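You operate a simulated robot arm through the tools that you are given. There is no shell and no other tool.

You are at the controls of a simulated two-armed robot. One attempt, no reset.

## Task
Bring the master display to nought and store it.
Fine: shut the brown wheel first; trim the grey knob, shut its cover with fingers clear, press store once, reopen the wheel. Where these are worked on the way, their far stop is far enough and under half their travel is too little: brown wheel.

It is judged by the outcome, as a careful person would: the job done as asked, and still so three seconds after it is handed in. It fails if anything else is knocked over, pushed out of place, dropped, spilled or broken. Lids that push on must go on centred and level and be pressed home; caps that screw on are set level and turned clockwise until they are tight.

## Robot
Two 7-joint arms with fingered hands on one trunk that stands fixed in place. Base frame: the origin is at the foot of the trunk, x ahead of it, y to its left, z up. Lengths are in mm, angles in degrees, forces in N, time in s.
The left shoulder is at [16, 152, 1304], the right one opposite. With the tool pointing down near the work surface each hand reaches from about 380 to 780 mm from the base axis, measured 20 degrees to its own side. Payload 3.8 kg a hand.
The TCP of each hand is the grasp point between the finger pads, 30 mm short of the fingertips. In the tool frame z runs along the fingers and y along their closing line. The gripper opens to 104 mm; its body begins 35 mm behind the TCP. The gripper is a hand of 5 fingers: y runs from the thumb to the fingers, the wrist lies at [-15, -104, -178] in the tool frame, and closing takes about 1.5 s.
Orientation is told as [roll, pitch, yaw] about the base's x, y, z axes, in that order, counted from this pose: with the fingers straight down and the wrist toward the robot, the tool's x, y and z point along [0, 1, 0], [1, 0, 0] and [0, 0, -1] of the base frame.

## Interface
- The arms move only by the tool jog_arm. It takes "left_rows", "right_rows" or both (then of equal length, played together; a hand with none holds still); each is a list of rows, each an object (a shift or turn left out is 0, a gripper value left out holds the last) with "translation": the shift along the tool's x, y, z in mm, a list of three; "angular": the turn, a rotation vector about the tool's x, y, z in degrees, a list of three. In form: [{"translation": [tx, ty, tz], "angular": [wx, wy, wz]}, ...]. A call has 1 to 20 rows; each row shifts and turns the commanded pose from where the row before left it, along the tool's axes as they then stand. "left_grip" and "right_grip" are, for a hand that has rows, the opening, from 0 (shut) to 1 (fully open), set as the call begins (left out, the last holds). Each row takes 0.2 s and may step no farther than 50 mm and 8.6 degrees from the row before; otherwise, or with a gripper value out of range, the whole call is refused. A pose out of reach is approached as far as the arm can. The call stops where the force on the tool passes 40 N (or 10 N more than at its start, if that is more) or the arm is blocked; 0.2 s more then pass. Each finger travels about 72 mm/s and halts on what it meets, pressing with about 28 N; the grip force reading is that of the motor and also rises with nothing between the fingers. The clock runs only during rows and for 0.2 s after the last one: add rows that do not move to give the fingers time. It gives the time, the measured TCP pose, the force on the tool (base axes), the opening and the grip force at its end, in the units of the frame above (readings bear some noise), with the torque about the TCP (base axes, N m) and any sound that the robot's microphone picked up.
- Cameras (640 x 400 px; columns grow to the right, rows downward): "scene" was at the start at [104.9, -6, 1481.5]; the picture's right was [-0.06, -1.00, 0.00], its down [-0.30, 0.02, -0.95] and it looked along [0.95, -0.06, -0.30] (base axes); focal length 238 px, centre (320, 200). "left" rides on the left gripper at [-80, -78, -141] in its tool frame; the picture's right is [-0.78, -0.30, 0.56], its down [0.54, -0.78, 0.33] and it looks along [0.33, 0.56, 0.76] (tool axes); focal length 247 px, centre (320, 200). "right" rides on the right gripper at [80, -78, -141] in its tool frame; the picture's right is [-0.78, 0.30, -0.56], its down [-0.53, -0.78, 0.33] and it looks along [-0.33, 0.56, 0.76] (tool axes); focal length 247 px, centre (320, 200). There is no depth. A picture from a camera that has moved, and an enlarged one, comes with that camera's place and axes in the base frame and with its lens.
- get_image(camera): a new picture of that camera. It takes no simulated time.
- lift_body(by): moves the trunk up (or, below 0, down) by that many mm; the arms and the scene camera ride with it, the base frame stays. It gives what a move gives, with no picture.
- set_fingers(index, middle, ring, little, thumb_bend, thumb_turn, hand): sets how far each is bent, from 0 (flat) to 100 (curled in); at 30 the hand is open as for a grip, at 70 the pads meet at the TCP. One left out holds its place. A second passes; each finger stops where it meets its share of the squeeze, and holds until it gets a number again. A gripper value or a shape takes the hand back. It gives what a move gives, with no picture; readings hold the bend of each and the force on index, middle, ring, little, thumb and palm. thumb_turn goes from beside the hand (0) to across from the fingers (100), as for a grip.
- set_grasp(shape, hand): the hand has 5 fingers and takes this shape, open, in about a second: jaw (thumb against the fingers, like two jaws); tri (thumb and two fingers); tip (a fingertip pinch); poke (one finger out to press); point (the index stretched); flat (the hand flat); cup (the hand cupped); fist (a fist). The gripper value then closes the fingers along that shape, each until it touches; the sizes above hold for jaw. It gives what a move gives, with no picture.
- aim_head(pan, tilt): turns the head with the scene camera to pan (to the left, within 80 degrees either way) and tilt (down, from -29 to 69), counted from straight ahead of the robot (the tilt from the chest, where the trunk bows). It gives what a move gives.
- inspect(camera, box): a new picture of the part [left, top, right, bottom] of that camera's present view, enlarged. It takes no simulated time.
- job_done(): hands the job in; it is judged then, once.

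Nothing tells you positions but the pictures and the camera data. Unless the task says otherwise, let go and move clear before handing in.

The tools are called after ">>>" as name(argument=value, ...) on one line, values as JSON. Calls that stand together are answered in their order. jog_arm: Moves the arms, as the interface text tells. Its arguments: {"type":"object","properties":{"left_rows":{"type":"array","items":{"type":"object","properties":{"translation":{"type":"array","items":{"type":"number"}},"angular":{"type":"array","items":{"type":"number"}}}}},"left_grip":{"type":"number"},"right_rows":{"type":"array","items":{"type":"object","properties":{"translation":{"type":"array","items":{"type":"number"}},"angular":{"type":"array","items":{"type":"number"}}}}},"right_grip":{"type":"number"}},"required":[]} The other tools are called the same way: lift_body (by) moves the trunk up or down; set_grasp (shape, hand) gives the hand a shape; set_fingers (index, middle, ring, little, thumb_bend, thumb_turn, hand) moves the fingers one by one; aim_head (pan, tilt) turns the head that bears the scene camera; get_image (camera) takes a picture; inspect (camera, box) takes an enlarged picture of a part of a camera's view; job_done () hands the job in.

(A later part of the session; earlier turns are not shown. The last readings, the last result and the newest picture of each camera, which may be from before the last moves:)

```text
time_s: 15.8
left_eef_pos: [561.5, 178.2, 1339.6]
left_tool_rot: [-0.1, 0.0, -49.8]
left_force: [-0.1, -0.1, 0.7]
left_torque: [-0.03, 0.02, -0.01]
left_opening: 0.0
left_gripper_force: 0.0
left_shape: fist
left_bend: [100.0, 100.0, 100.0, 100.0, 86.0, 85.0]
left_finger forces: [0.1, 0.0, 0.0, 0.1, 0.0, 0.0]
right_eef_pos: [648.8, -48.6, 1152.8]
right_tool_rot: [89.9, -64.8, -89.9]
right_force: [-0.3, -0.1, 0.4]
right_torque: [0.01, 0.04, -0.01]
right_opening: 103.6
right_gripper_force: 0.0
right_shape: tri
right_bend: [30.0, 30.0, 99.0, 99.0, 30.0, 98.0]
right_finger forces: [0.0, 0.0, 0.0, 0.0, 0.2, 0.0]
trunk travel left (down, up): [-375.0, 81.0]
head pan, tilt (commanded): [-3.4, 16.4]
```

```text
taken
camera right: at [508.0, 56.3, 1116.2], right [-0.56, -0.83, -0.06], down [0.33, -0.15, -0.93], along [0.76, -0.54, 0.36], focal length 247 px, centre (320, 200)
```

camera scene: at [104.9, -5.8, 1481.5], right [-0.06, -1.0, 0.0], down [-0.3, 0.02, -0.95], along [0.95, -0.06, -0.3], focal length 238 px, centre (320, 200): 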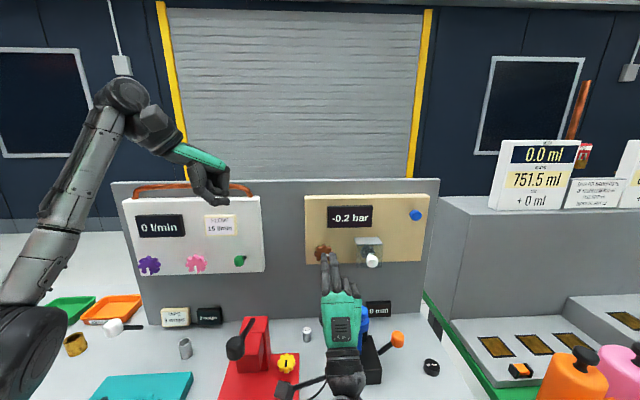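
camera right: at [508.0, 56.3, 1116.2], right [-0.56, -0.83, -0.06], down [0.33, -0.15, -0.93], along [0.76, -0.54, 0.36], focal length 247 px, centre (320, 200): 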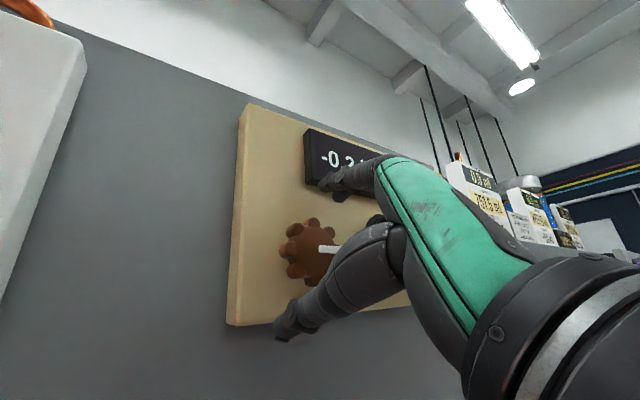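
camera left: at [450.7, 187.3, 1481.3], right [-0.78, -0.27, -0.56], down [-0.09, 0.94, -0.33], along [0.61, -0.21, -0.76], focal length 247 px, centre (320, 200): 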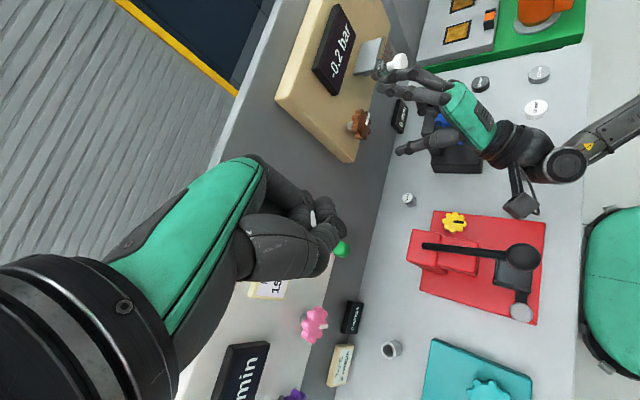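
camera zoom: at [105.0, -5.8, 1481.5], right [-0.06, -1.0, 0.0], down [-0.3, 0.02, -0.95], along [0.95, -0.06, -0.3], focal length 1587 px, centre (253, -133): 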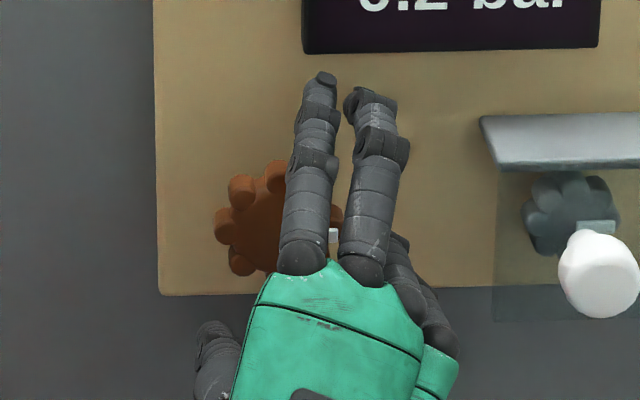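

The fingertips are level with the wheel and still short of the board. I'll go 6 mm deeper and close gently on the rim.

>>> jog_arm(right_rows=[{"translation": [0, 0, 6]}, {}, {}, {}, {}, {}, {}, {}, {}, {}], right_grip=0.3)

>>> inspect(camera="left", box=[310, 40, 450, 180])

>>> inspect(camera="scene", box=[300, 220, 360, 280])

>>> inspect(camera="right", box=[220, 100, 440, 350])

```text
time_s: 18.0
left_eef_pos: [562.6, 180.2, 1338.8]
left_tool_rot: [-0.1, 0.0, -49.8]
left_force: [0.4, 1.1, 0.4]
left_torque: [-0.02, 0.01, 0.0]
left_opening: 0.0
left_gripper_force: 0.1
left_shape: fist
left_bend: [100.0, 100.0, 100.0, 100.0, 86.0, 85.0]
left_finger forces: [0.1, 0.0, 0.0, 0.0, 0.1, 0.1]
right_eef_pos: [655.8, -49.8, 1152.0]
right_tool_rot: [90.0, -64.8, -89.9]
right_force: [1.9, 0.4, -2.1]
right_torque: [0.0, 0.06, 0.03]
right_opening: 41.9
right_gripper_force: 27.6
right_shape: tri
right_bend: [74.0, 50.0, 100.0, 100.0, 71.0, 100.0]
right_finger forces: [12.3, 11.8, 0.1, 0.1, 26.6, 0.0]
trunk travel left (down, up): [-375.0, 81.0]
head pan, tilt (commanded): [-3.4, 16.4]
```

```text
2.86 times, centred on (380, 110) of left
camera zoom: at [452.1, 187.6, 1480.8], right [-0.79, -0.27, -0.56], down [-0.09, 0.94, -0.33], along [0.61, -0.21, -0.76], focal length 706 px, centre (149, 457)
```

zoom: 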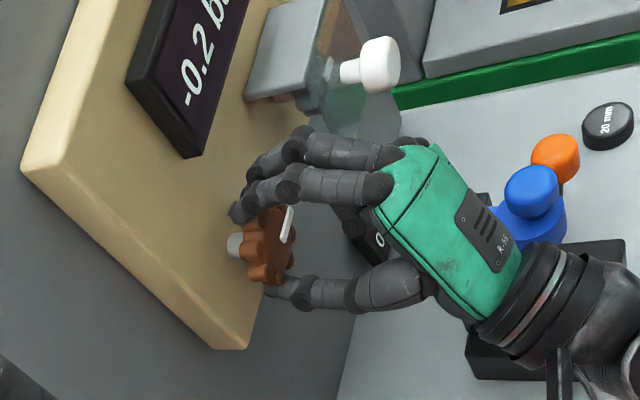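

```text
6.67 times, centred on (330, 250) of scene
camera zoom: at [105.7, -5.6, 1481.5], right [-0.06, -1.0, 0.0], down [-0.3, 0.02, -0.95], along [0.95, -0.06, -0.3], focal length 1587 px, centre (253, -133)
```

zoom: 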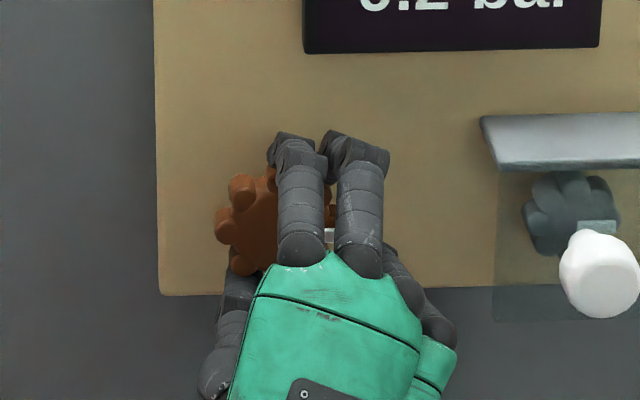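

```text
1.60 times, centred on (330, 225) of right
camera zoom: at [514.3, 56.0, 1115.7], right [-0.56, -0.83, -0.06], down [0.33, -0.15, -0.93], along [0.76, -0.54, 0.36], focal length 395 px, centre (304, 160)
```

zoom: 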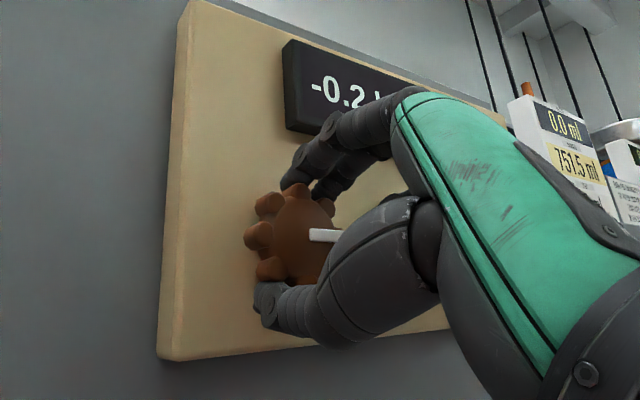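

The wheel is held between the thumb and two fingers. I'll turn it a little clockwise first and watch the torque.

>>> jog_arm(right_rows=[{"angular": [0, 0, 5]}, {"angular": [0, 0, 5]}, {"angular": [0, 0, 5]}, {}])

>>> inspect(camera="right", box=[220, 100, 440, 350])

>>> inspect(camera="scene", box=[300, 190, 400, 280])

```text
time_s: 19.0
left_eef_pos: [562.6, 179.8, 1339.7]
left_tool_rot: [-0.1, 0.0, -49.8]
left_force: [-0.6, -1.3, 0.0]
left_torque: [0.04, -0.01, 0.0]
left_opening: 0.1
left_gripper_force: 0.0
left_shape: fist
left_bend: [100.0, 100.0, 100.0, 100.0, 86.0, 85.0]
left_finger forces: [0.0, 0.0, 0.0, 0.1, 0.1, 0.0]
right_eef_pos: [656.3, -48.8, 1152.9]
right_tool_rot: [89.8, -49.7, -90.0]
right_force: [2.2, 0.7, -0.2]
right_torque: [-0.06, -0.03, 0.01]
right_opening: 41.6
right_gripper_force: 27.8
right_shape: tri
right_bend: [74.0, 50.0, 100.0, 100.0, 71.0, 100.0]
right_finger forces: [12.5, 13.1, 0.0, 0.0, 27.1, 0.0]
trunk travel left (down, up): [-375.0, 81.0]
head pan, tilt (commanded): [-3.4, 16.4]
```

```text
1.60 times, centred on (330, 225) of right
camera zoom: at [514.3, 61.9, 1144.9], right [-0.56, -0.78, -0.28], down [0.33, 0.09, -0.94], along [0.76, -0.61, 0.21], focal length 395 px, centre (304, 160)
```

zoom: 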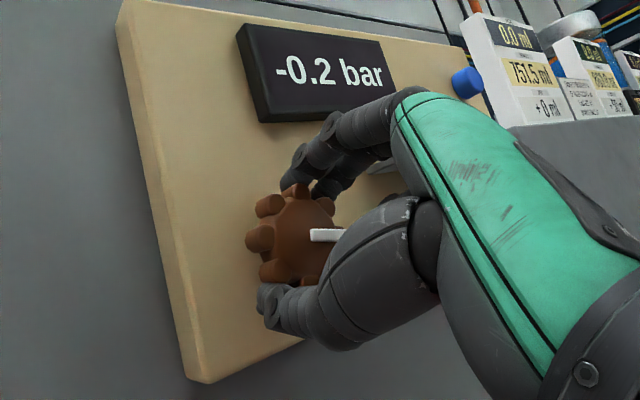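

```text
4.44 times, centred on (350, 235) of scene
camera zoom: at [105.7, -5.6, 1481.5], right [-0.06, -1.0, 0.0], down [-0.3, 0.02, -0.95], along [0.95, -0.06, -0.3], focal length 1058 px, centre (187, 44)
```

zoom: 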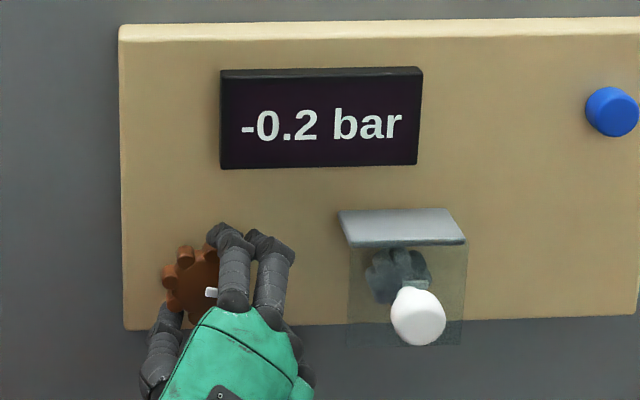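

The wheel turns with the hand at very low torque, so clockwise is free. I'll carry on turning.

>>> jog_arm(right_rows=[{"angular": [0, 0, 6]}, {"angular": [0, 0, 6]}, {"angular": [0, 0, 6]}, {"angular": [0, 0, 6]}, {"angular": [0, 0, 6]}, {}])

>>> inspect(camera="right", box=[220, 100, 440, 350])

>>> inspect(camera="scene", box=[270, 180, 450, 400])

>>> get_image(camera="left")

```text
time_s: 20.4
left_eef_pos: [562.5, 179.1, 1338.0]
left_tool_rot: [-0.1, 0.0, -50.0]
left_force: [0.0, 0.3, 0.6]
left_torque: [-0.01, 0.03, 0.01]
left_opening: 0.0
left_gripper_force: 0.1
left_shape: fist
left_bend: [100.0, 100.0, 100.0, 100.0, 86.0, 85.0]
left_finger forces: [0.0, 0.0, 0.1, 0.1, 0.1, 0.0]
right_eef_pos: [654.7, -49.4, 1152.2]
right_tool_rot: [90.1, -19.5, -89.9]
right_force: [4.9, -3.8, 3.3]
right_torque: [-0.04, -0.11, -0.14]
right_opening: 40.8
right_gripper_force: 27.9
right_shape: tri
right_bend: [74.0, 50.0, 100.0, 100.0, 71.0, 100.0]
right_finger forces: [14.7, 14.3, 0.0, 0.1, 24.9, 0.0]
trunk travel left (down, up): [-375.0, 81.0]
head pan, tilt (commanded): [-3.4, 16.4]
```

```text
1.60 times, centred on (330, 225) of right
camera zoom: at [514.2, 49.9, 1201.8], right [-0.56, -0.54, -0.63], down [0.33, 0.55, -0.77], along [0.76, -0.64, -0.13], focal length 395 px, centre (304, 160)
```

zoom: 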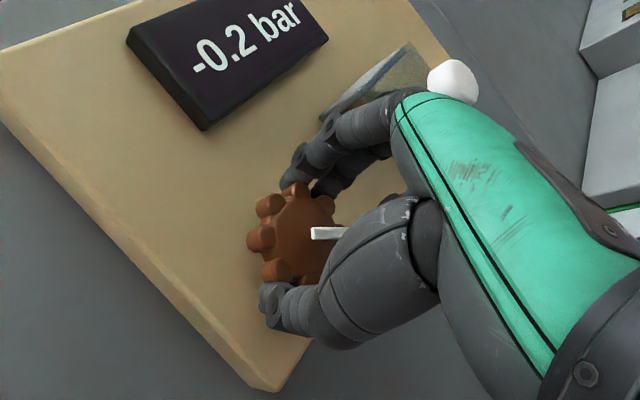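

```text
1.82 times, centred on (360, 290) of scene
camera zoom: at [105.9, -6.7, 1481.4], right [-0.06, -1.0, 0.0], down [-0.3, 0.02, -0.95], along [0.95, -0.06, -0.3], focal length 433 px, centre (247, 36)
```

zoom: 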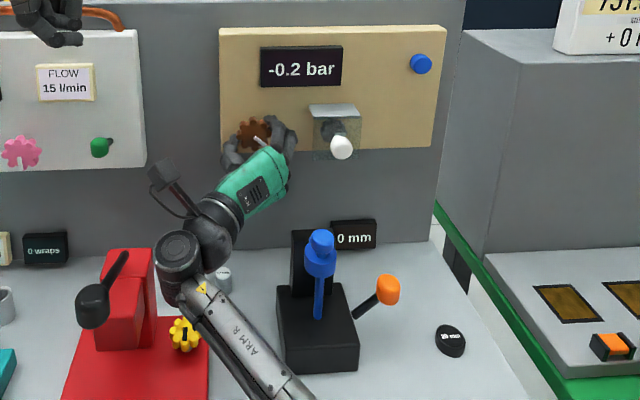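

```text
taken
camera left: at [452.3, 186.4, 1480.9], right [-0.79, -0.27, -0.56], down [-0.09, 0.94, -0.33], along [0.61, -0.21, -0.76], focal length 247 px, centre (320, 200)
```

left: 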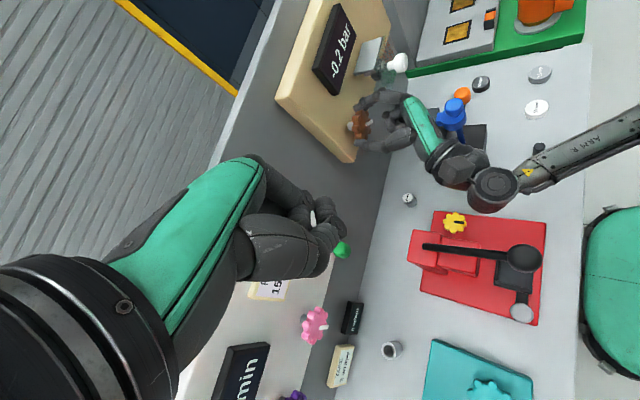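

The wheel has followed the hand for 45°. I'll continue while keeping an eye on the forearm near the red lever.

>>> jog_arm(right_rows=[{"angular": [0, 0, 6]}, {"angular": [0, 0, 6]}, {"angular": [0, 0, 6]}, {"angular": [0, 0, 6]}, {}])

>>> inspect(camera="right", box=[220, 100, 440, 350])

>>> inspect(camera="scene", box=[270, 180, 450, 400])

>>> get_image(camera="left")

```text
time_s: 21.6
left_eef_pos: [562.7, 178.0, 1339.1]
left_tool_rot: [0.0, 0.0, -49.9]
left_force: [0.1, -0.7, 0.0]
left_torque: [0.0, -0.01, 0.0]
left_opening: 0.0
left_gripper_force: 0.1
left_shape: fist
left_bend: [100.0, 100.0, 100.0, 100.0, 86.0, 85.0]
left_finger forces: [0.0, 0.0, 0.0, 0.0, 0.0, 0.1]
right_eef_pos: [654.7, -50.4, 1153.8]
right_tool_rot: [90.0, 4.4, -90.0]
right_force: [3.6, -6.3, 1.7]
right_torque: [-0.01, 0.0, -0.23]
right_opening: 41.1
right_gripper_force: 27.8
right_shape: tri
right_bend: [74.0, 49.0, 100.0, 100.0, 72.0, 100.0]
right_finger forces: [15.3, 15.1, 0.1, 0.0, 24.0, 0.0]
trunk travel left (down, up): [-375.0, 81.0]
head pan, tilt (commanded): [-3.4, 16.4]
```

```text
1.60 times, centred on (330, 225) of right
camera zoom: at [514.3, 20.8, 1238.3], right [-0.56, -0.24, -0.8], down [0.33, 0.81, -0.47], along [0.76, -0.53, -0.38], focal length 395 px, centre (304, 160)
```

zoom: 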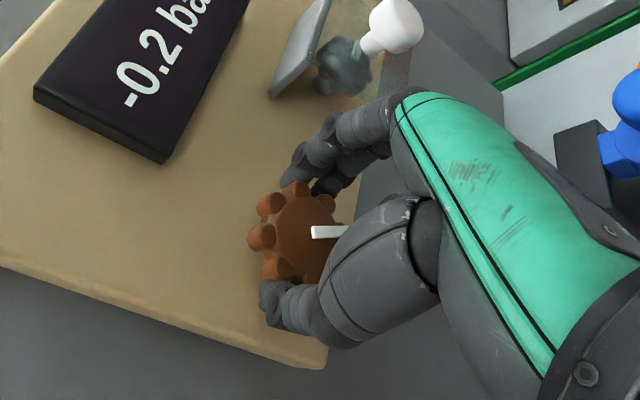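

```text
1.82 times, centred on (360, 290) of scene
camera zoom: at [105.8, -7.5, 1481.4], right [-0.06, -1.0, 0.0], down [-0.3, 0.02, -0.95], along [0.95, -0.06, -0.3], focal length 433 px, centre (247, 36)
```

zoom: 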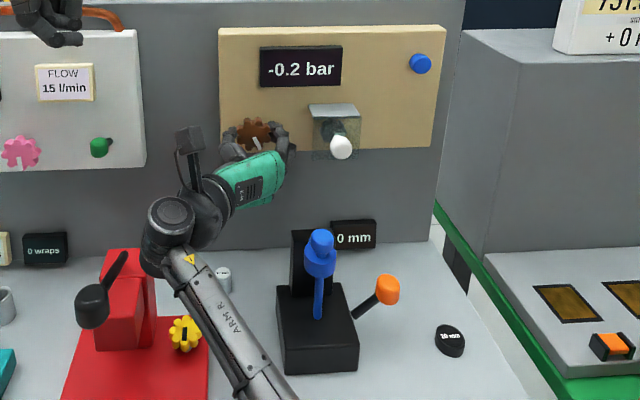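

```text
taken
camera left: at [452.3, 185.7, 1481.0], right [-0.79, -0.27, -0.56], down [-0.09, 0.94, -0.33], along [0.61, -0.21, -0.76], focal length 247 px, centre (320, 200)
```

left: 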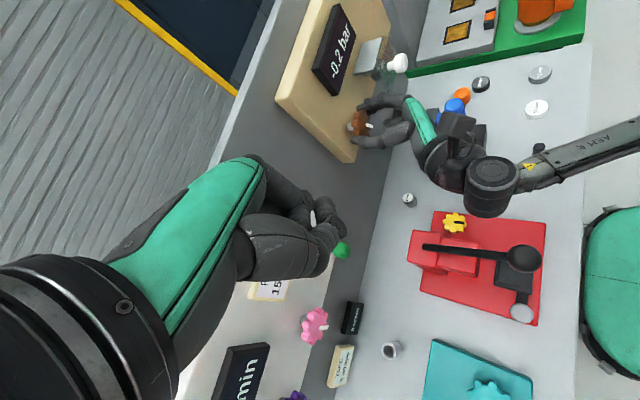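

The wheel has turned about 69° with no stop felt yet. I'll continue.

>>> jog_arm(right_rows=[{"angular": [0, 0, 6]}, {"angular": [0, 0, 6]}, {"angular": [0, 0, 6]}, {"angular": [0, 0, 6]}, {}])

>>> inspect(camera="right", box=[220, 100, 440, 350])

>>> inspect(camera="scene", box=[270, 180, 450, 400])

>>> get_image(camera="left")

```text
time_s: 22.8
left_eef_pos: [558.9, 186.0, 1340.6]
left_tool_rot: [-0.1, -0.4, -50.0]
left_force: [0.5, -0.4, -0.4]
left_torque: [-0.01, -0.03, -0.02]
left_opening: 0.2
left_gripper_force: 0.0
left_shape: fist
left_bend: [100.0, 100.0, 100.0, 100.0, 86.0, 85.0]
left_finger forces: [0.0, 0.1, 0.0, 0.1, 0.1, 0.1]
right_eef_pos: [655.1, -72.1, 1158.5]
right_tool_rot: [90.7, 25.0, -91.0]
right_force: [-3.7, 36.7, 9.3]
right_torque: [0.11, -0.22, 0.95]
right_opening: 47.0
right_gripper_force: 28.1
right_shape: tri
right_bend: [76.0, 75.0, 100.0, 100.0, 62.0, 100.0]
right_finger forces: [0.0, 1.5, 0.0, 0.0, 33.9, 0.0]
right hand out of reach, approached as far as the arm can: row 4
trunk travel left (down, up): [-375.0, 81.0]
head pan, tilt (commanded): [-3.4, 16.4]
```

```text
1.60 times, centred on (330, 225) of right
camera zoom: at [515.3, -33.6, 1261.0], right [-0.54, 0.07, -0.84], down [0.36, 0.92, -0.15], along [0.76, -0.38, -0.53], focal length 395 px, centre (304, 160)
```

zoom: 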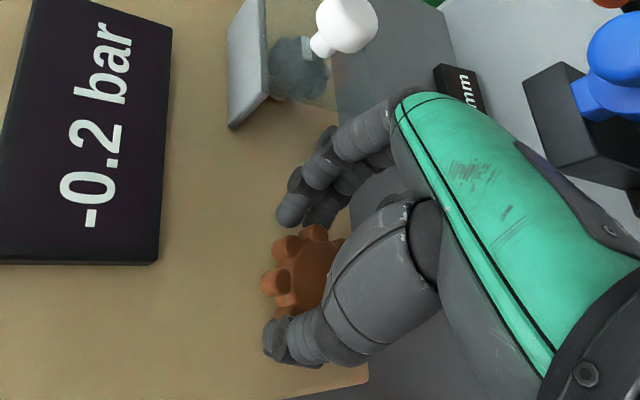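

```text
1.82 times, centred on (360, 290) of scene
camera zoom: at [101.7, 3.1, 1481.9], right [-0.06, -1.0, 0.01], down [-0.3, 0.01, -0.95], along [0.95, -0.06, -0.3], focal length 433 px, centre (247, 36)
```

zoom: 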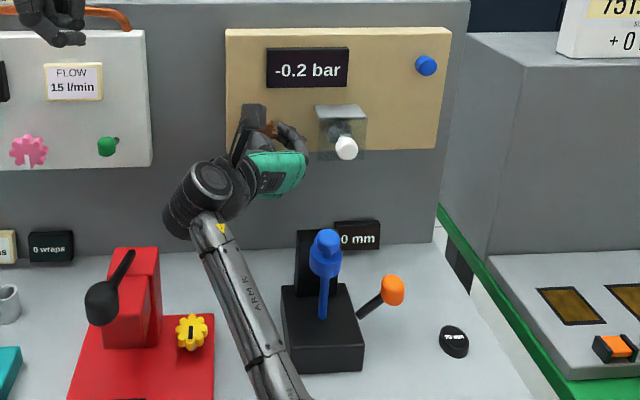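

```text
taken
camera left: at [448.3, 194.7, 1481.3], right [-0.78, -0.28, -0.56], down [-0.09, 0.94, -0.34], along [0.61, -0.22, -0.76], focal length 247 px, centre (320, 200)
```

left: 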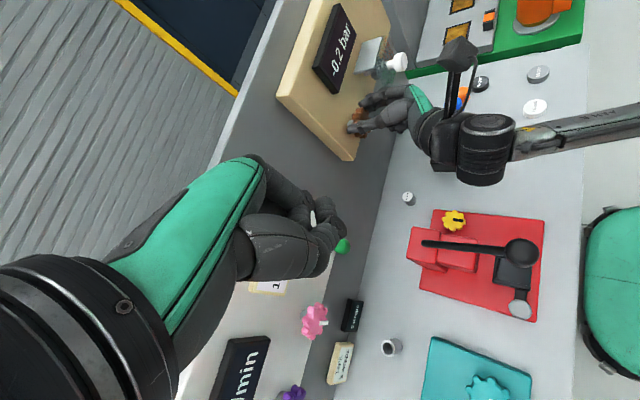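

The right arm reached the end of its roll and slid sideways onto the wheel. I'll ease the grip only slightly, because the fingers are near the cover, and roll back into reach.

>>> jog_arm(right_rows=[{}, {}, {}, {"angular": [0, 0, -6]}, {"angular": [0, 0, -6]}, {"angular": [0, 0, -6]}, {"angular": [0, 0, -6]}, {}], right_grip=0.6)

>>> inspect(camera="right", box=[220, 100, 440, 350])

>>> inspect(camera="scene", box=[290, 180, 450, 290])

>>> inspect(camera="left", box=[310, 40, 450, 180])

```text
time_s: 24.6
left_eef_pos: [562.0, 179.2, 1340.6]
left_tool_rot: [0.1, 0.1, -50.0]
left_force: [0.9, 0.8, -0.6]
left_torque: [0.02, 0.03, -0.01]
left_opening: 0.0
left_gripper_force: 0.0
left_shape: fist
left_bend: [100.0, 100.0, 100.0, 100.0, 86.0, 85.0]
left_finger forces: [0.1, 0.0, 0.0, 0.0, 0.0, 0.1]
right_eef_pos: [650.4, -49.7, 1154.0]
right_tool_rot: [89.8, 4.1, -89.9]
right_force: [0.9, -0.9, 0.3]
right_torque: [-0.02, 0.02, -0.04]
right_opening: 62.4
right_gripper_force: 0.1
right_shape: tri
right_bend: [74.0, 41.0, 99.0, 99.0, 64.0, 100.0]
right_finger forces: [0.0, 0.1, 0.1, 0.0, 0.1, 0.0]
trunk travel left (down, up): [-375.0, 81.0]
head pan, tilt (commanded): [-3.4, 16.4]
```

```text
1.60 times, centred on (330, 225) of right
camera zoom: at [510.5, 21.0, 1239.0], right [-0.56, -0.24, -0.79], down [0.33, 0.81, -0.48], along [0.76, -0.53, -0.38], focal length 395 px, centre (304, 160)
```

zoom: 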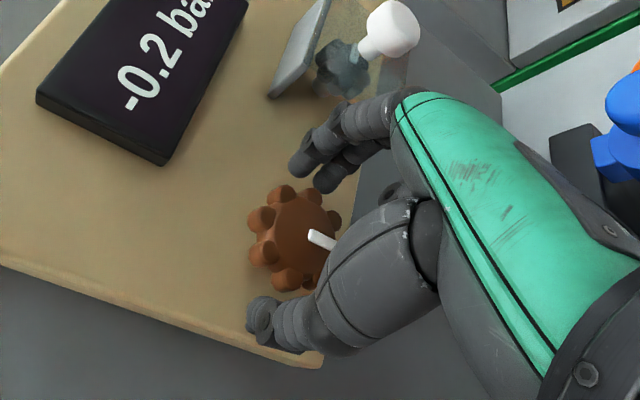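

```text
3.64 times, centred on (370, 235) of scene
camera zoom: at [105.1, -6.2, 1481.5], right [-0.06, -1.0, 0.0], down [-0.3, 0.02, -0.95], along [0.95, -0.06, -0.3], focal length 866 px, centre (138, 73)
```

zoom: 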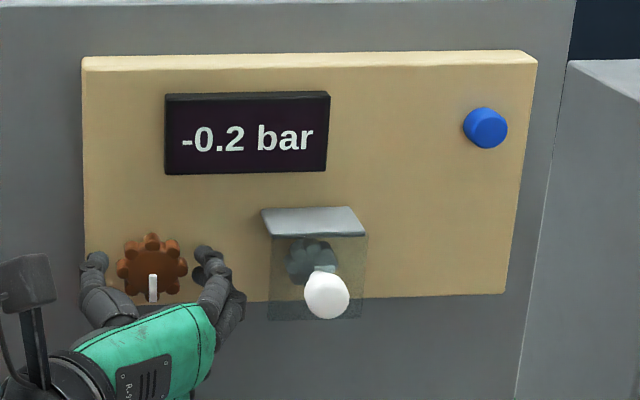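

```text
2.86 times, centred on (380, 110) of left
camera zoom: at [451.5, 186.8, 1481.1], right [-0.79, -0.27, -0.56], down [-0.09, 0.94, -0.33], along [0.61, -0.21, -0.76], focal length 706 px, centre (149, 457)
```

zoom: 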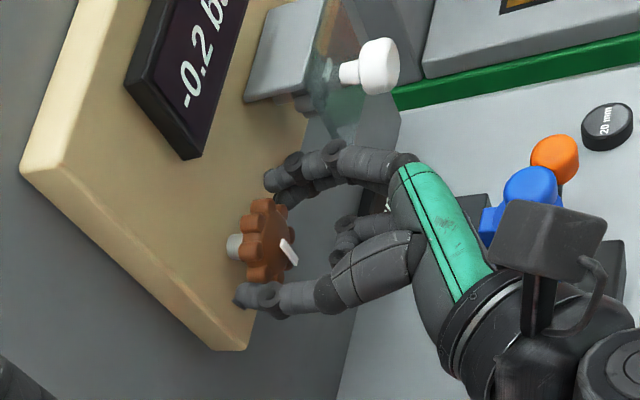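

The pointer is now straight down, a 90° turn, but I can't tell yet whether that is the stop. I'll back off, roll back, regrip and test further clockwise.

>>> jog_arm(right_rows=[{"translation": [0, 0, -25]}, {"translation": [0, 0, -25]}, {"angular": [0, 0, -8]}, {"angular": [0, 0, -8]}, {"angular": [0, 0, -8]}, {"angular": [0, 0, -8]}, {"angular": [0, 0, -8]}, {"angular": [0, 0, -8]}, {"angular": [0, 0, -8]}, {"angular": [0, 0, -8]}, {}])

>>> jog_arm(right_rows=[{}, {}, {}, {"translation": [0, 0, 20]}, {"translation": [0, 0, 20]}, {"translation": [0, 0, 15]}, {}], right_grip=0.95)

>>> inspect(camera="right", box=[220, 100, 440, 350])

>>> inspect(camera="scene", box=[290, 180, 450, 290])

>>> inspect(camera="left", box=[310, 40, 450, 180])

```text
time_s: 27.0
left_eef_pos: [561.1, 180.5, 1340.0]
left_tool_rot: [-0.1, 0.0, -49.9]
left_force: [-0.2, 0.1, 0.6]
left_torque: [-0.01, 0.03, 0.0]
left_opening: 0.0
left_gripper_force: 0.0
left_shape: fist
left_bend: [100.0, 100.0, 100.0, 100.0, 86.0, 85.0]
left_finger forces: [0.0, 0.0, 0.1, 0.1, 0.0, 0.0]
right_eef_pos: [604.2, -51.7, 1155.0]
right_tool_rot: [90.1, -59.9, -90.0]
right_force: [-0.4, -0.1, 0.1]
right_torque: [-0.03, 0.05, 0.01]
right_opening: 62.4
right_gripper_force: 0.1
right_shape: tri
right_bend: [74.0, 41.0, 99.0, 99.0, 64.0, 100.0]
right_finger forces: [0.0, 0.0, 0.1, 0.0, 0.0, 0.1]
trunk travel left (down, up): [-375.0, 81.0]
head pan, tilt (commanded): [-3.4, 16.4]
```

```text
time_s: 28.6
left_eef_pos: [561.5, 179.6, 1340.1]
left_tool_rot: [0.0, 0.0, -49.8]
left_force: [-0.2, 0.2, -0.1]
left_torque: [0.06, 0.01, 0.0]
left_opening: 0.1
left_gripper_force: 0.1
left_shape: fist
left_bend: [100.0, 100.0, 100.0, 100.0, 86.0, 85.0]
left_finger forces: [0.0, 0.0, 0.0, 0.1, 0.0, 0.0]
right_eef_pos: [656.5, -51.2, 1156.4]
right_tool_rot: [89.9, -59.7, -90.0]
right_force: [-0.6, -0.8, -0.1]
right_torque: [0.01, 0.0, 0.0]
right_opening: 98.9
right_gripper_force: 0.2
right_shape: tri
right_bend: [31.0, 31.0, 99.0, 99.0, 31.0, 98.0]
right_finger forces: [0.1, 0.0, 0.0, 0.1, 0.0, 0.0]
trunk travel left (down, up): [-375.0, 81.0]
head pan, tilt (commanded): [-3.4, 16.4]
```

```text
1.60 times, centred on (330, 225) of right
camera zoom: at [516.7, 56.0, 1128.1], right [-0.56, -0.82, -0.14], down [0.33, -0.07, -0.94], along [0.76, -0.57, 0.31], focal length 395 px, centre (304, 160)
```

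zoom: 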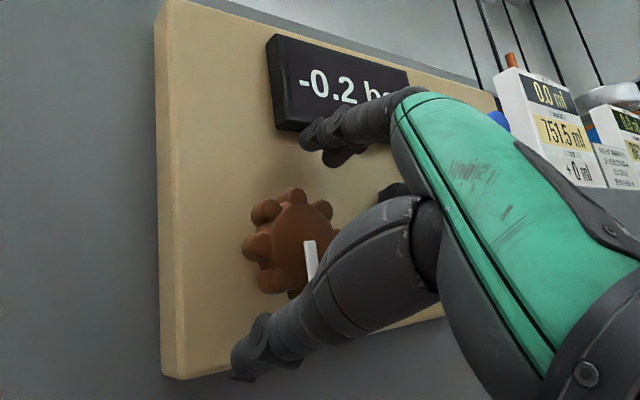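

```text
3.64 times, centred on (370, 235) of scene
camera zoom: at [104.9, -5.9, 1481.5], right [-0.06, -1.0, 0.0], down [-0.3, 0.02, -0.95], along [0.95, -0.06, -0.3], focal length 866 px, centre (138, 73)
```

zoom: 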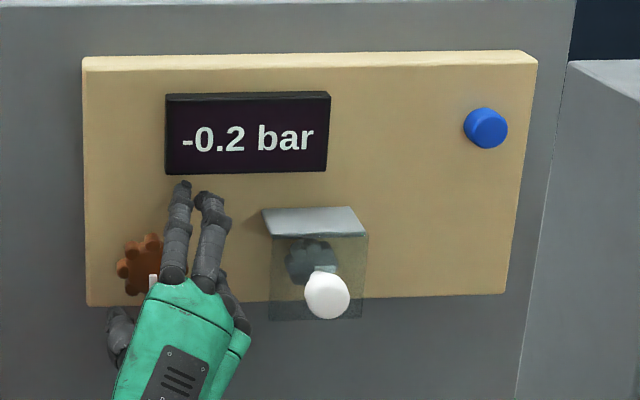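

```text
2.86 times, centred on (380, 110) of left
camera zoom: at [451.3, 187.3, 1481.1], right [-0.78, -0.27, -0.56], down [-0.09, 0.94, -0.33], along [0.61, -0.21, -0.76], focal length 706 px, centre (149, 457)
```

zoom: 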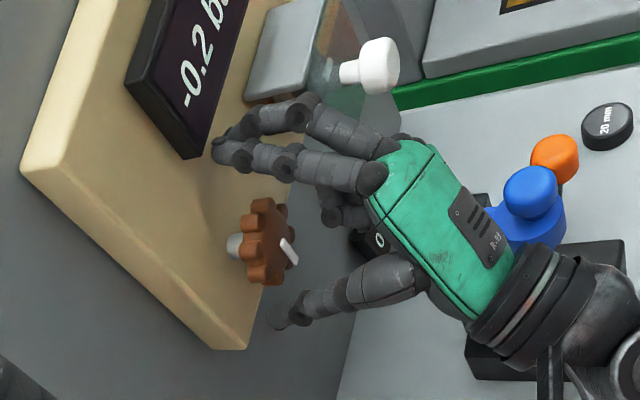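

The hand is back at 30° roll with the wheel between thumb and fingers. I'll correct the height slightly, close, and test-turn clockwise.

>>> jog_arm(right_rows=[{"translation": [0, -4, 0]}, {}, {}, {}, {}, {}, {}, {}, {}], right_grip=0.3)

>>> jog_arm(right_rows=[{"angular": [0, 0, 5]}, {"angular": [0, 0, 5]}, {}])

>>> inspect(camera="right", box=[220, 100, 440, 350])

>>> inspect(camera="scene", box=[290, 180, 450, 290])

```text
time_s: 30.6
left_eef_pos: [562.1, 180.9, 1339.2]
left_tool_rot: [-0.1, 0.0, -49.9]
left_force: [-0.4, -0.5, -0.5]
left_torque: [0.02, -0.02, -0.02]
left_opening: 0.1
left_gripper_force: 0.0
left_shape: fist
left_bend: [100.0, 100.0, 100.0, 100.0, 86.0, 85.0]
left_finger forces: [0.0, 0.0, 0.0, 0.1, 0.1, 0.1]
right_eef_pos: [658.0, -50.1, 1151.6]
right_tool_rot: [89.9, -59.8, -90.0]
right_force: [1.3, 0.9, 0.1]
right_torque: [0.01, 0.01, 0.02]
right_opening: 41.3
right_gripper_force: 27.6
right_shape: tri
right_bend: [74.0, 50.0, 100.0, 100.0, 72.0, 100.0]
right_finger forces: [12.5, 12.0, 0.1, 0.1, 25.1, 0.1]
trunk travel left (down, up): [-375.0, 81.0]
head pan, tilt (commanded): [-3.4, 16.4]
```

```text
time_s: 31.4
left_eef_pos: [561.9, 182.0, 1338.1]
left_tool_rot: [0.1, -0.1, -49.9]
left_force: [-0.9, -0.7, -0.3]
left_torque: [0.0, 0.0, 0.04]
left_opening: 0.1
left_gripper_force: 0.1
left_shape: fist
left_bend: [100.0, 100.0, 100.0, 100.0, 86.0, 85.0]
left_finger forces: [0.0, 0.0, 0.0, 0.0, 0.0, 0.0]
right_eef_pos: [657.0, -47.0, 1153.3]
right_tool_rot: [90.0, -49.8, -89.9]
right_force: [4.2, 4.4, 0.2]
right_torque: [-0.31, -0.16, 0.06]
right_opening: 40.5
right_gripper_force: 27.7
right_shape: tri
right_bend: [74.0, 49.0, 100.0, 100.0, 72.0, 100.0]
right_finger forces: [12.6, 14.6, 0.0, 0.0, 27.0, 0.1]
trunk travel left (down, up): [-375.0, 81.0]
head pan, tilt (commanded): [-3.4, 16.4]
```

```text
1.60 times, centred on (330, 225) of right
camera zoom: at [516.8, 62.7, 1144.5], right [-0.56, -0.78, -0.27], down [0.33, 0.09, -0.94], along [0.76, -0.61, 0.21], focal length 395 px, centre (304, 160)
```

zoom: 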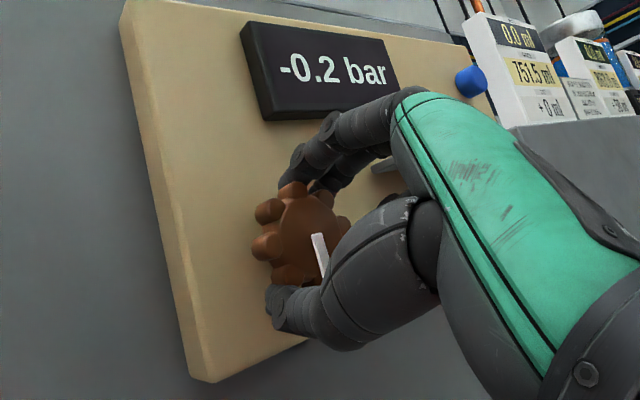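

```text
3.64 times, centred on (370, 235) of scene
camera zoom: at [105.7, -4.4, 1481.5], right [-0.06, -1.0, 0.0], down [-0.3, 0.02, -0.95], along [0.95, -0.06, -0.3], focal length 866 px, centre (138, 73)
```

zoom: 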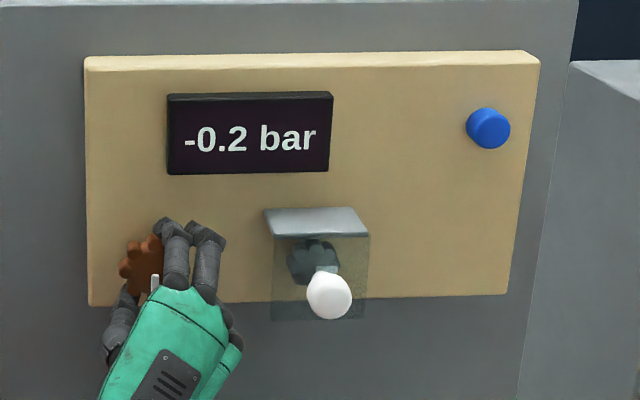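

The torque rose to about 0.3 N·m, which may be the start of a stop. I'll turn another 10° to find out.

>>> jog_arm(right_rows=[{"angular": [0, 0, 5]}, {"angular": [0, 0, 5]}, {}])

>>> inspect(camera="right", box=[220, 100, 440, 350])

>>> inspect(camera="scene", box=[300, 220, 360, 280])

>>> inspect(camera="left", box=[310, 40, 450, 180])

```text
time_s: 32.2
left_eef_pos: [561.4, 182.1, 1338.3]
left_tool_rot: [0.0, -0.1, -49.9]
left_force: [-0.2, 0.0, 0.5]
left_torque: [0.03, -0.01, -0.01]
left_opening: 0.1
left_gripper_force: 0.0
left_shape: fist
left_bend: [100.0, 100.0, 100.0, 100.0, 86.0, 85.0]
left_finger forces: [0.1, 0.1, 0.0, 0.0, 0.0, 0.0]
right_eef_pos: [657.0, -46.7, 1154.4]
right_tool_rot: [90.2, -39.9, -90.0]
right_force: [8.9, 8.0, 11.2]
right_torque: [-0.65, -0.51, 0.05]
right_opening: 38.8
right_gripper_force: 28.3
right_shape: tri
right_bend: [74.0, 49.0, 100.0, 100.0, 72.0, 100.0]
right_finger forces: [15.4, 16.2, 0.0, 0.1, 24.1, 0.0]
trunk travel left (down, up): [-375.0, 81.0]
head pan, tilt (commanded): [-3.4, 16.4]
```

```text
1.60 times, centred on (330, 225) of right
camera zoom: at [516.7, 63.5, 1164.6], right [-0.55, -0.73, -0.41], down [0.33, 0.25, -0.91], along [0.76, -0.64, 0.1], focal length 395 px, centre (304, 160)
```

zoom: 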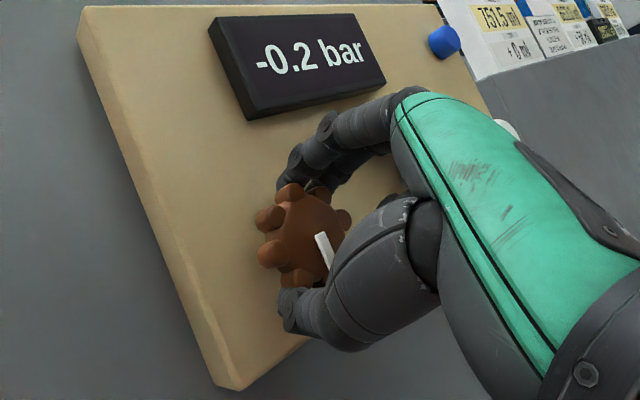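

```text
6.67 times, centred on (330, 250) of scene
camera zoom: at [105.5, -3.3, 1481.6], right [-0.06, -1.0, 0.0], down [-0.3, 0.01, -0.95], along [0.95, -0.06, -0.3], focal length 1587 px, centre (253, -133)
```

zoom: 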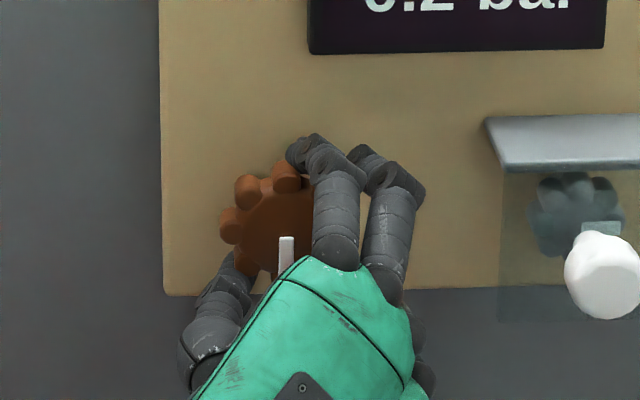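

```text
2.86 times, centred on (380, 110) of left
camera zoom: at [451.8, 190.0, 1480.7], right [-0.78, -0.27, -0.56], down [-0.09, 0.94, -0.33], along [0.61, -0.21, -0.76], focal length 706 px, centre (149, 457)
```

zoom: 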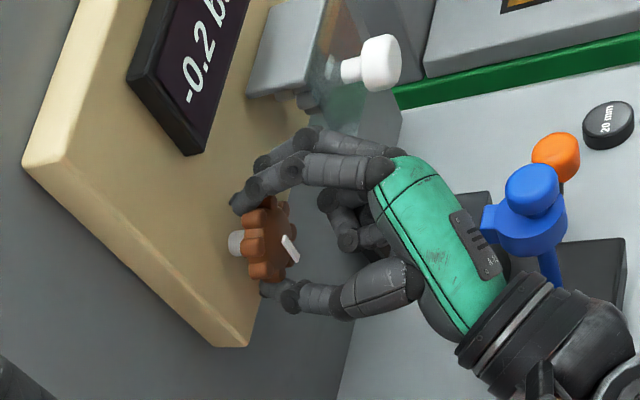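

The pointer stays straight down while the torque climbs, so this is the far stop and the wheel is shut. I'll release the fingers in place and back straight off.

>>> jog_arm(right_rows=[{}, {}, {}, {}, {}, {"translation": [0, 0, -25]}, {"translation": [0, 0, -25]}, {"translation": [0, 0, -25]}, {}], right_grip=0.9)

>>> inspect(camera="scene", box=[290, 180, 450, 290])

>>> inspect(camera="left", box=[310, 0, 510, 180])

```text
time_s: 34.2
left_eef_pos: [563.0, 180.2, 1340.1]
left_tool_rot: [-0.1, 0.0, -49.9]
left_force: [-0.1, 0.8, -0.4]
left_torque: [-0.02, 0.0, 0.0]
left_opening: 0.0
left_gripper_force: 0.1
left_shape: fist
left_bend: [100.0, 100.0, 100.0, 100.0, 86.0, 85.0]
left_finger forces: [0.1, 0.0, 0.0, 0.0, 0.0, 0.0]
right_eef_pos: [583.0, -50.3, 1152.0]
right_tool_rot: [90.0, -39.8, -90.0]
right_force: [0.0, -0.1, 0.2]
right_torque: [0.02, 0.01, 0.03]
right_opening: 93.2
right_gripper_force: 0.1
right_shape: tri
right_bend: [28.0, 32.0, 99.0, 99.0, 35.0, 98.0]
right_finger forces: [0.1, 0.0, 0.0, 0.0, 0.1, 0.1]
trunk travel left (down, up): [-375.0, 81.0]
head pan, tilt (commanded): [-3.4, 16.4]
```

```text
3.64 times, centred on (370, 235) of scene
camera zoom: at [105.3, -5.6, 1481.5], right [-0.06, -1.0, 0.0], down [-0.3, 0.02, -0.95], along [0.95, -0.06, -0.3], focal length 866 px, centre (138, 73)
```

zoom: 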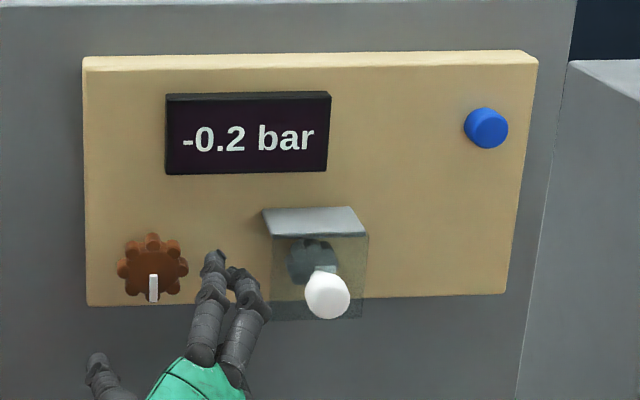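

```text
2.22 times, centred on (410, 90) of left
camera zoom: at [451.7, 187.5, 1481.0], right [-0.79, -0.27, -0.56], down [-0.09, 0.94, -0.33], along [0.61, -0.21, -0.76], focal length 549 px, centre (120, 444)
```

zoom: 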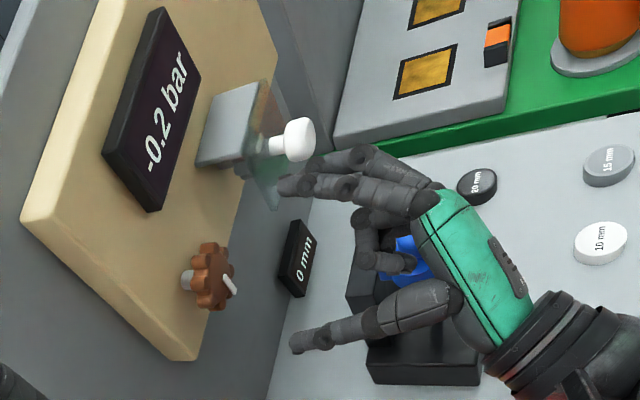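

The wheel is shut with its pointer down. Next is the cover: I'll park the right hand high on the right so the left hand can come in and lift the flap by its handle.

>>> jog_arm(right_rows=[{"translation": [36, 30, -12]}, {"translation": [36, 30, -12]}, {"translation": [36, 30, -12]}, {"translation": [-30, 36, -12]}, {"translation": [-30, 36, -12]}, {"translation": [-30, 36, -12]}, {"translation": [-30, 36, -12]}, {"translation": [-30, 36, -12]}, {"translation": [-30, 36, -12]}, {}])

>>> set_grasp(shape="tri", hand="left")

>>> get_image(camera="scene")

>>> get_image(camera="left")

```text
time_s: 36.4
left_eef_pos: [561.3, 179.2, 1338.8]
left_tool_rot: [-0.1, 0.1, -49.8]
left_force: [-0.5, -0.3, 0.9]
left_torque: [0.01, -0.03, 0.01]
left_opening: 0.0
left_gripper_force: 0.1
left_shape: fist
left_bend: [100.0, 100.0, 100.0, 100.0, 86.0, 85.0]
left_finger forces: [0.1, 0.1, 0.1, 0.0, 0.1, 0.0]
right_eef_pos: [472.4, -329.3, 1291.4]
right_tool_rot: [90.0, -39.8, -90.1]
right_force: [-0.3, -1.4, 0.6]
right_torque: [-0.03, 0.01, 0.0]
right_opening: 93.5
right_gripper_force: 0.2
right_shape: tri
right_bend: [28.0, 32.0, 99.0, 99.0, 35.0, 98.0]
right_finger forces: [0.0, 0.0, 0.0, 0.0, 0.0, 0.0]
trunk travel left (down, up): [-375.0, 81.0]
head pan, tilt (commanded): [-3.4, 16.4]
```

```text
time_s: 37.3
left_eef_pos: [563.2, 179.4, 1339.5]
left_tool_rot: [0.1, -0.1, -49.9]
left_force: [0.4, -0.2, 0.0]
left_torque: [-0.02, 0.0, 0.01]
left_opening: 103.5
left_gripper_force: 0.1
left_shape: tri
left_bend: [30.0, 30.0, 99.0, 99.0, 30.0, 97.0]
left_finger forces: [0.1, 0.1, 0.0, 0.1, 0.0, 0.1]
right_eef_pos: [473.0, -330.8, 1292.6]
right_tool_rot: [90.0, -39.7, -90.1]
right_force: [-0.1, 0.0, 0.0]
right_torque: [0.04, 0.0, 0.01]
right_opening: 93.6
right_gripper_force: 0.0
right_shape: tri
right_bend: [28.0, 32.0, 99.0, 99.0, 35.0, 98.0]
right_finger forces: [0.0, 0.0, 0.0, 0.0, 0.1, 0.0]
trunk travel left (down, up): [-375.0, 81.0]
head pan, tilt (commanded): [-3.4, 16.4]
```

```text
taken
camera scene: at [104.9, -5.9, 1481.5], right [-0.06, -1.0, 0.0], down [-0.3, 0.02, -0.95], along [0.95, -0.06, -0.3], focal length 238 px, centre (320, 200)
```

scene: 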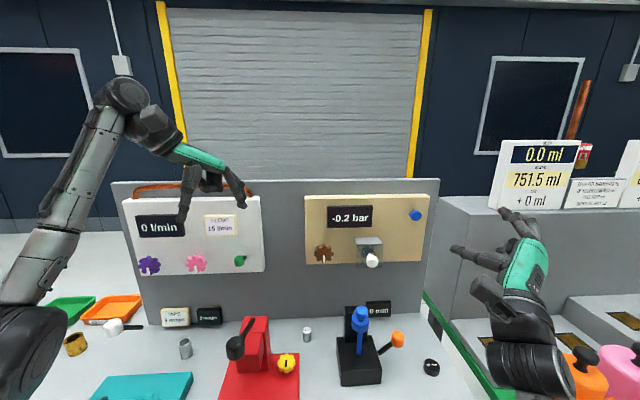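

```text
taken
camera left: at [451.3, 187.3, 1481.1], right [-0.78, -0.27, -0.56], down [-0.09, 0.94, -0.33], along [0.61, -0.21, -0.76], focal length 247 px, centre (320, 200)
```

left: 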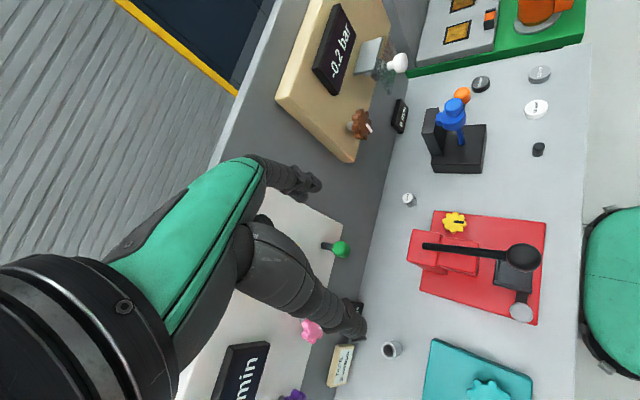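

The right hand is clear. Before moving the left camera, I'll use its view to measure the handle and flap again.

>>> inspect(camera="left", box=[340, 20, 420, 110])

>>> inspect(camera="right", box=[0, 0, 640, 400])

>>> inspect(camera="scene", box=[345, 225, 395, 270])

```text
4.44 times, centred on (380, 65) of left
camera zoom: at [451.3, 187.3, 1481.1], right [-0.78, -0.27, -0.56], down [-0.09, 0.94, -0.33], along [0.61, -0.21, -0.76], focal length 1098 px, centre (53, 800)
```

zoom: 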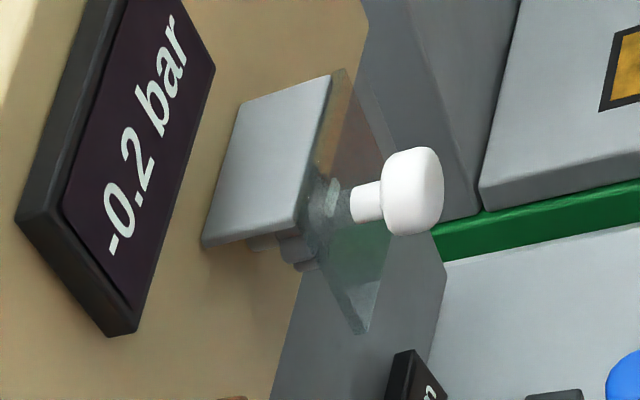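

```text
1.00 times, centred on (320, 200) of right (not enlarged: the box is as wide or as high as the picture)
camera zoom: at [332.1, -220.0, 1302.7], right [-0.56, -0.72, -0.41], down [0.33, 0.25, -0.91], along [0.76, -0.64, 0.1], focal length 247 px, centre (320, 200)
```

zoom: 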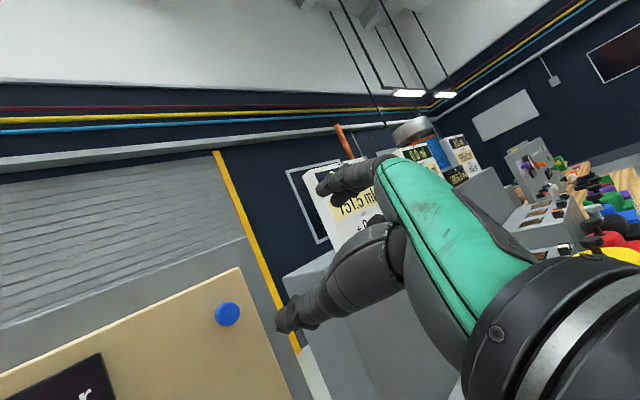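

```text
8.89 times, centred on (370, 248) of scene
camera zoom: at [104.9, -5.9, 1481.5], right [-0.06, -1.0, 0.0], down [-0.3, 0.02, -0.95], along [0.95, -0.06, -0.3], focal length 2116 px, centre (-124, -222)
```

zoom: 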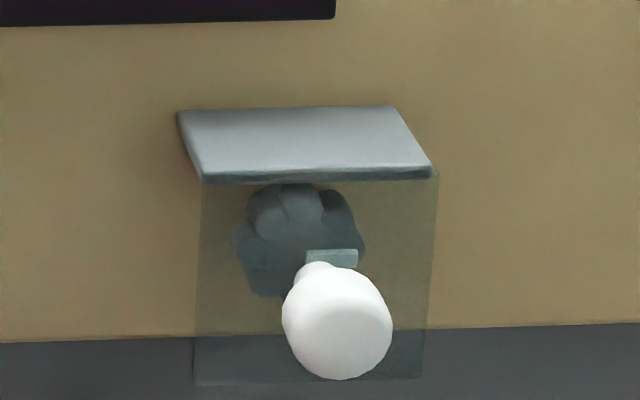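

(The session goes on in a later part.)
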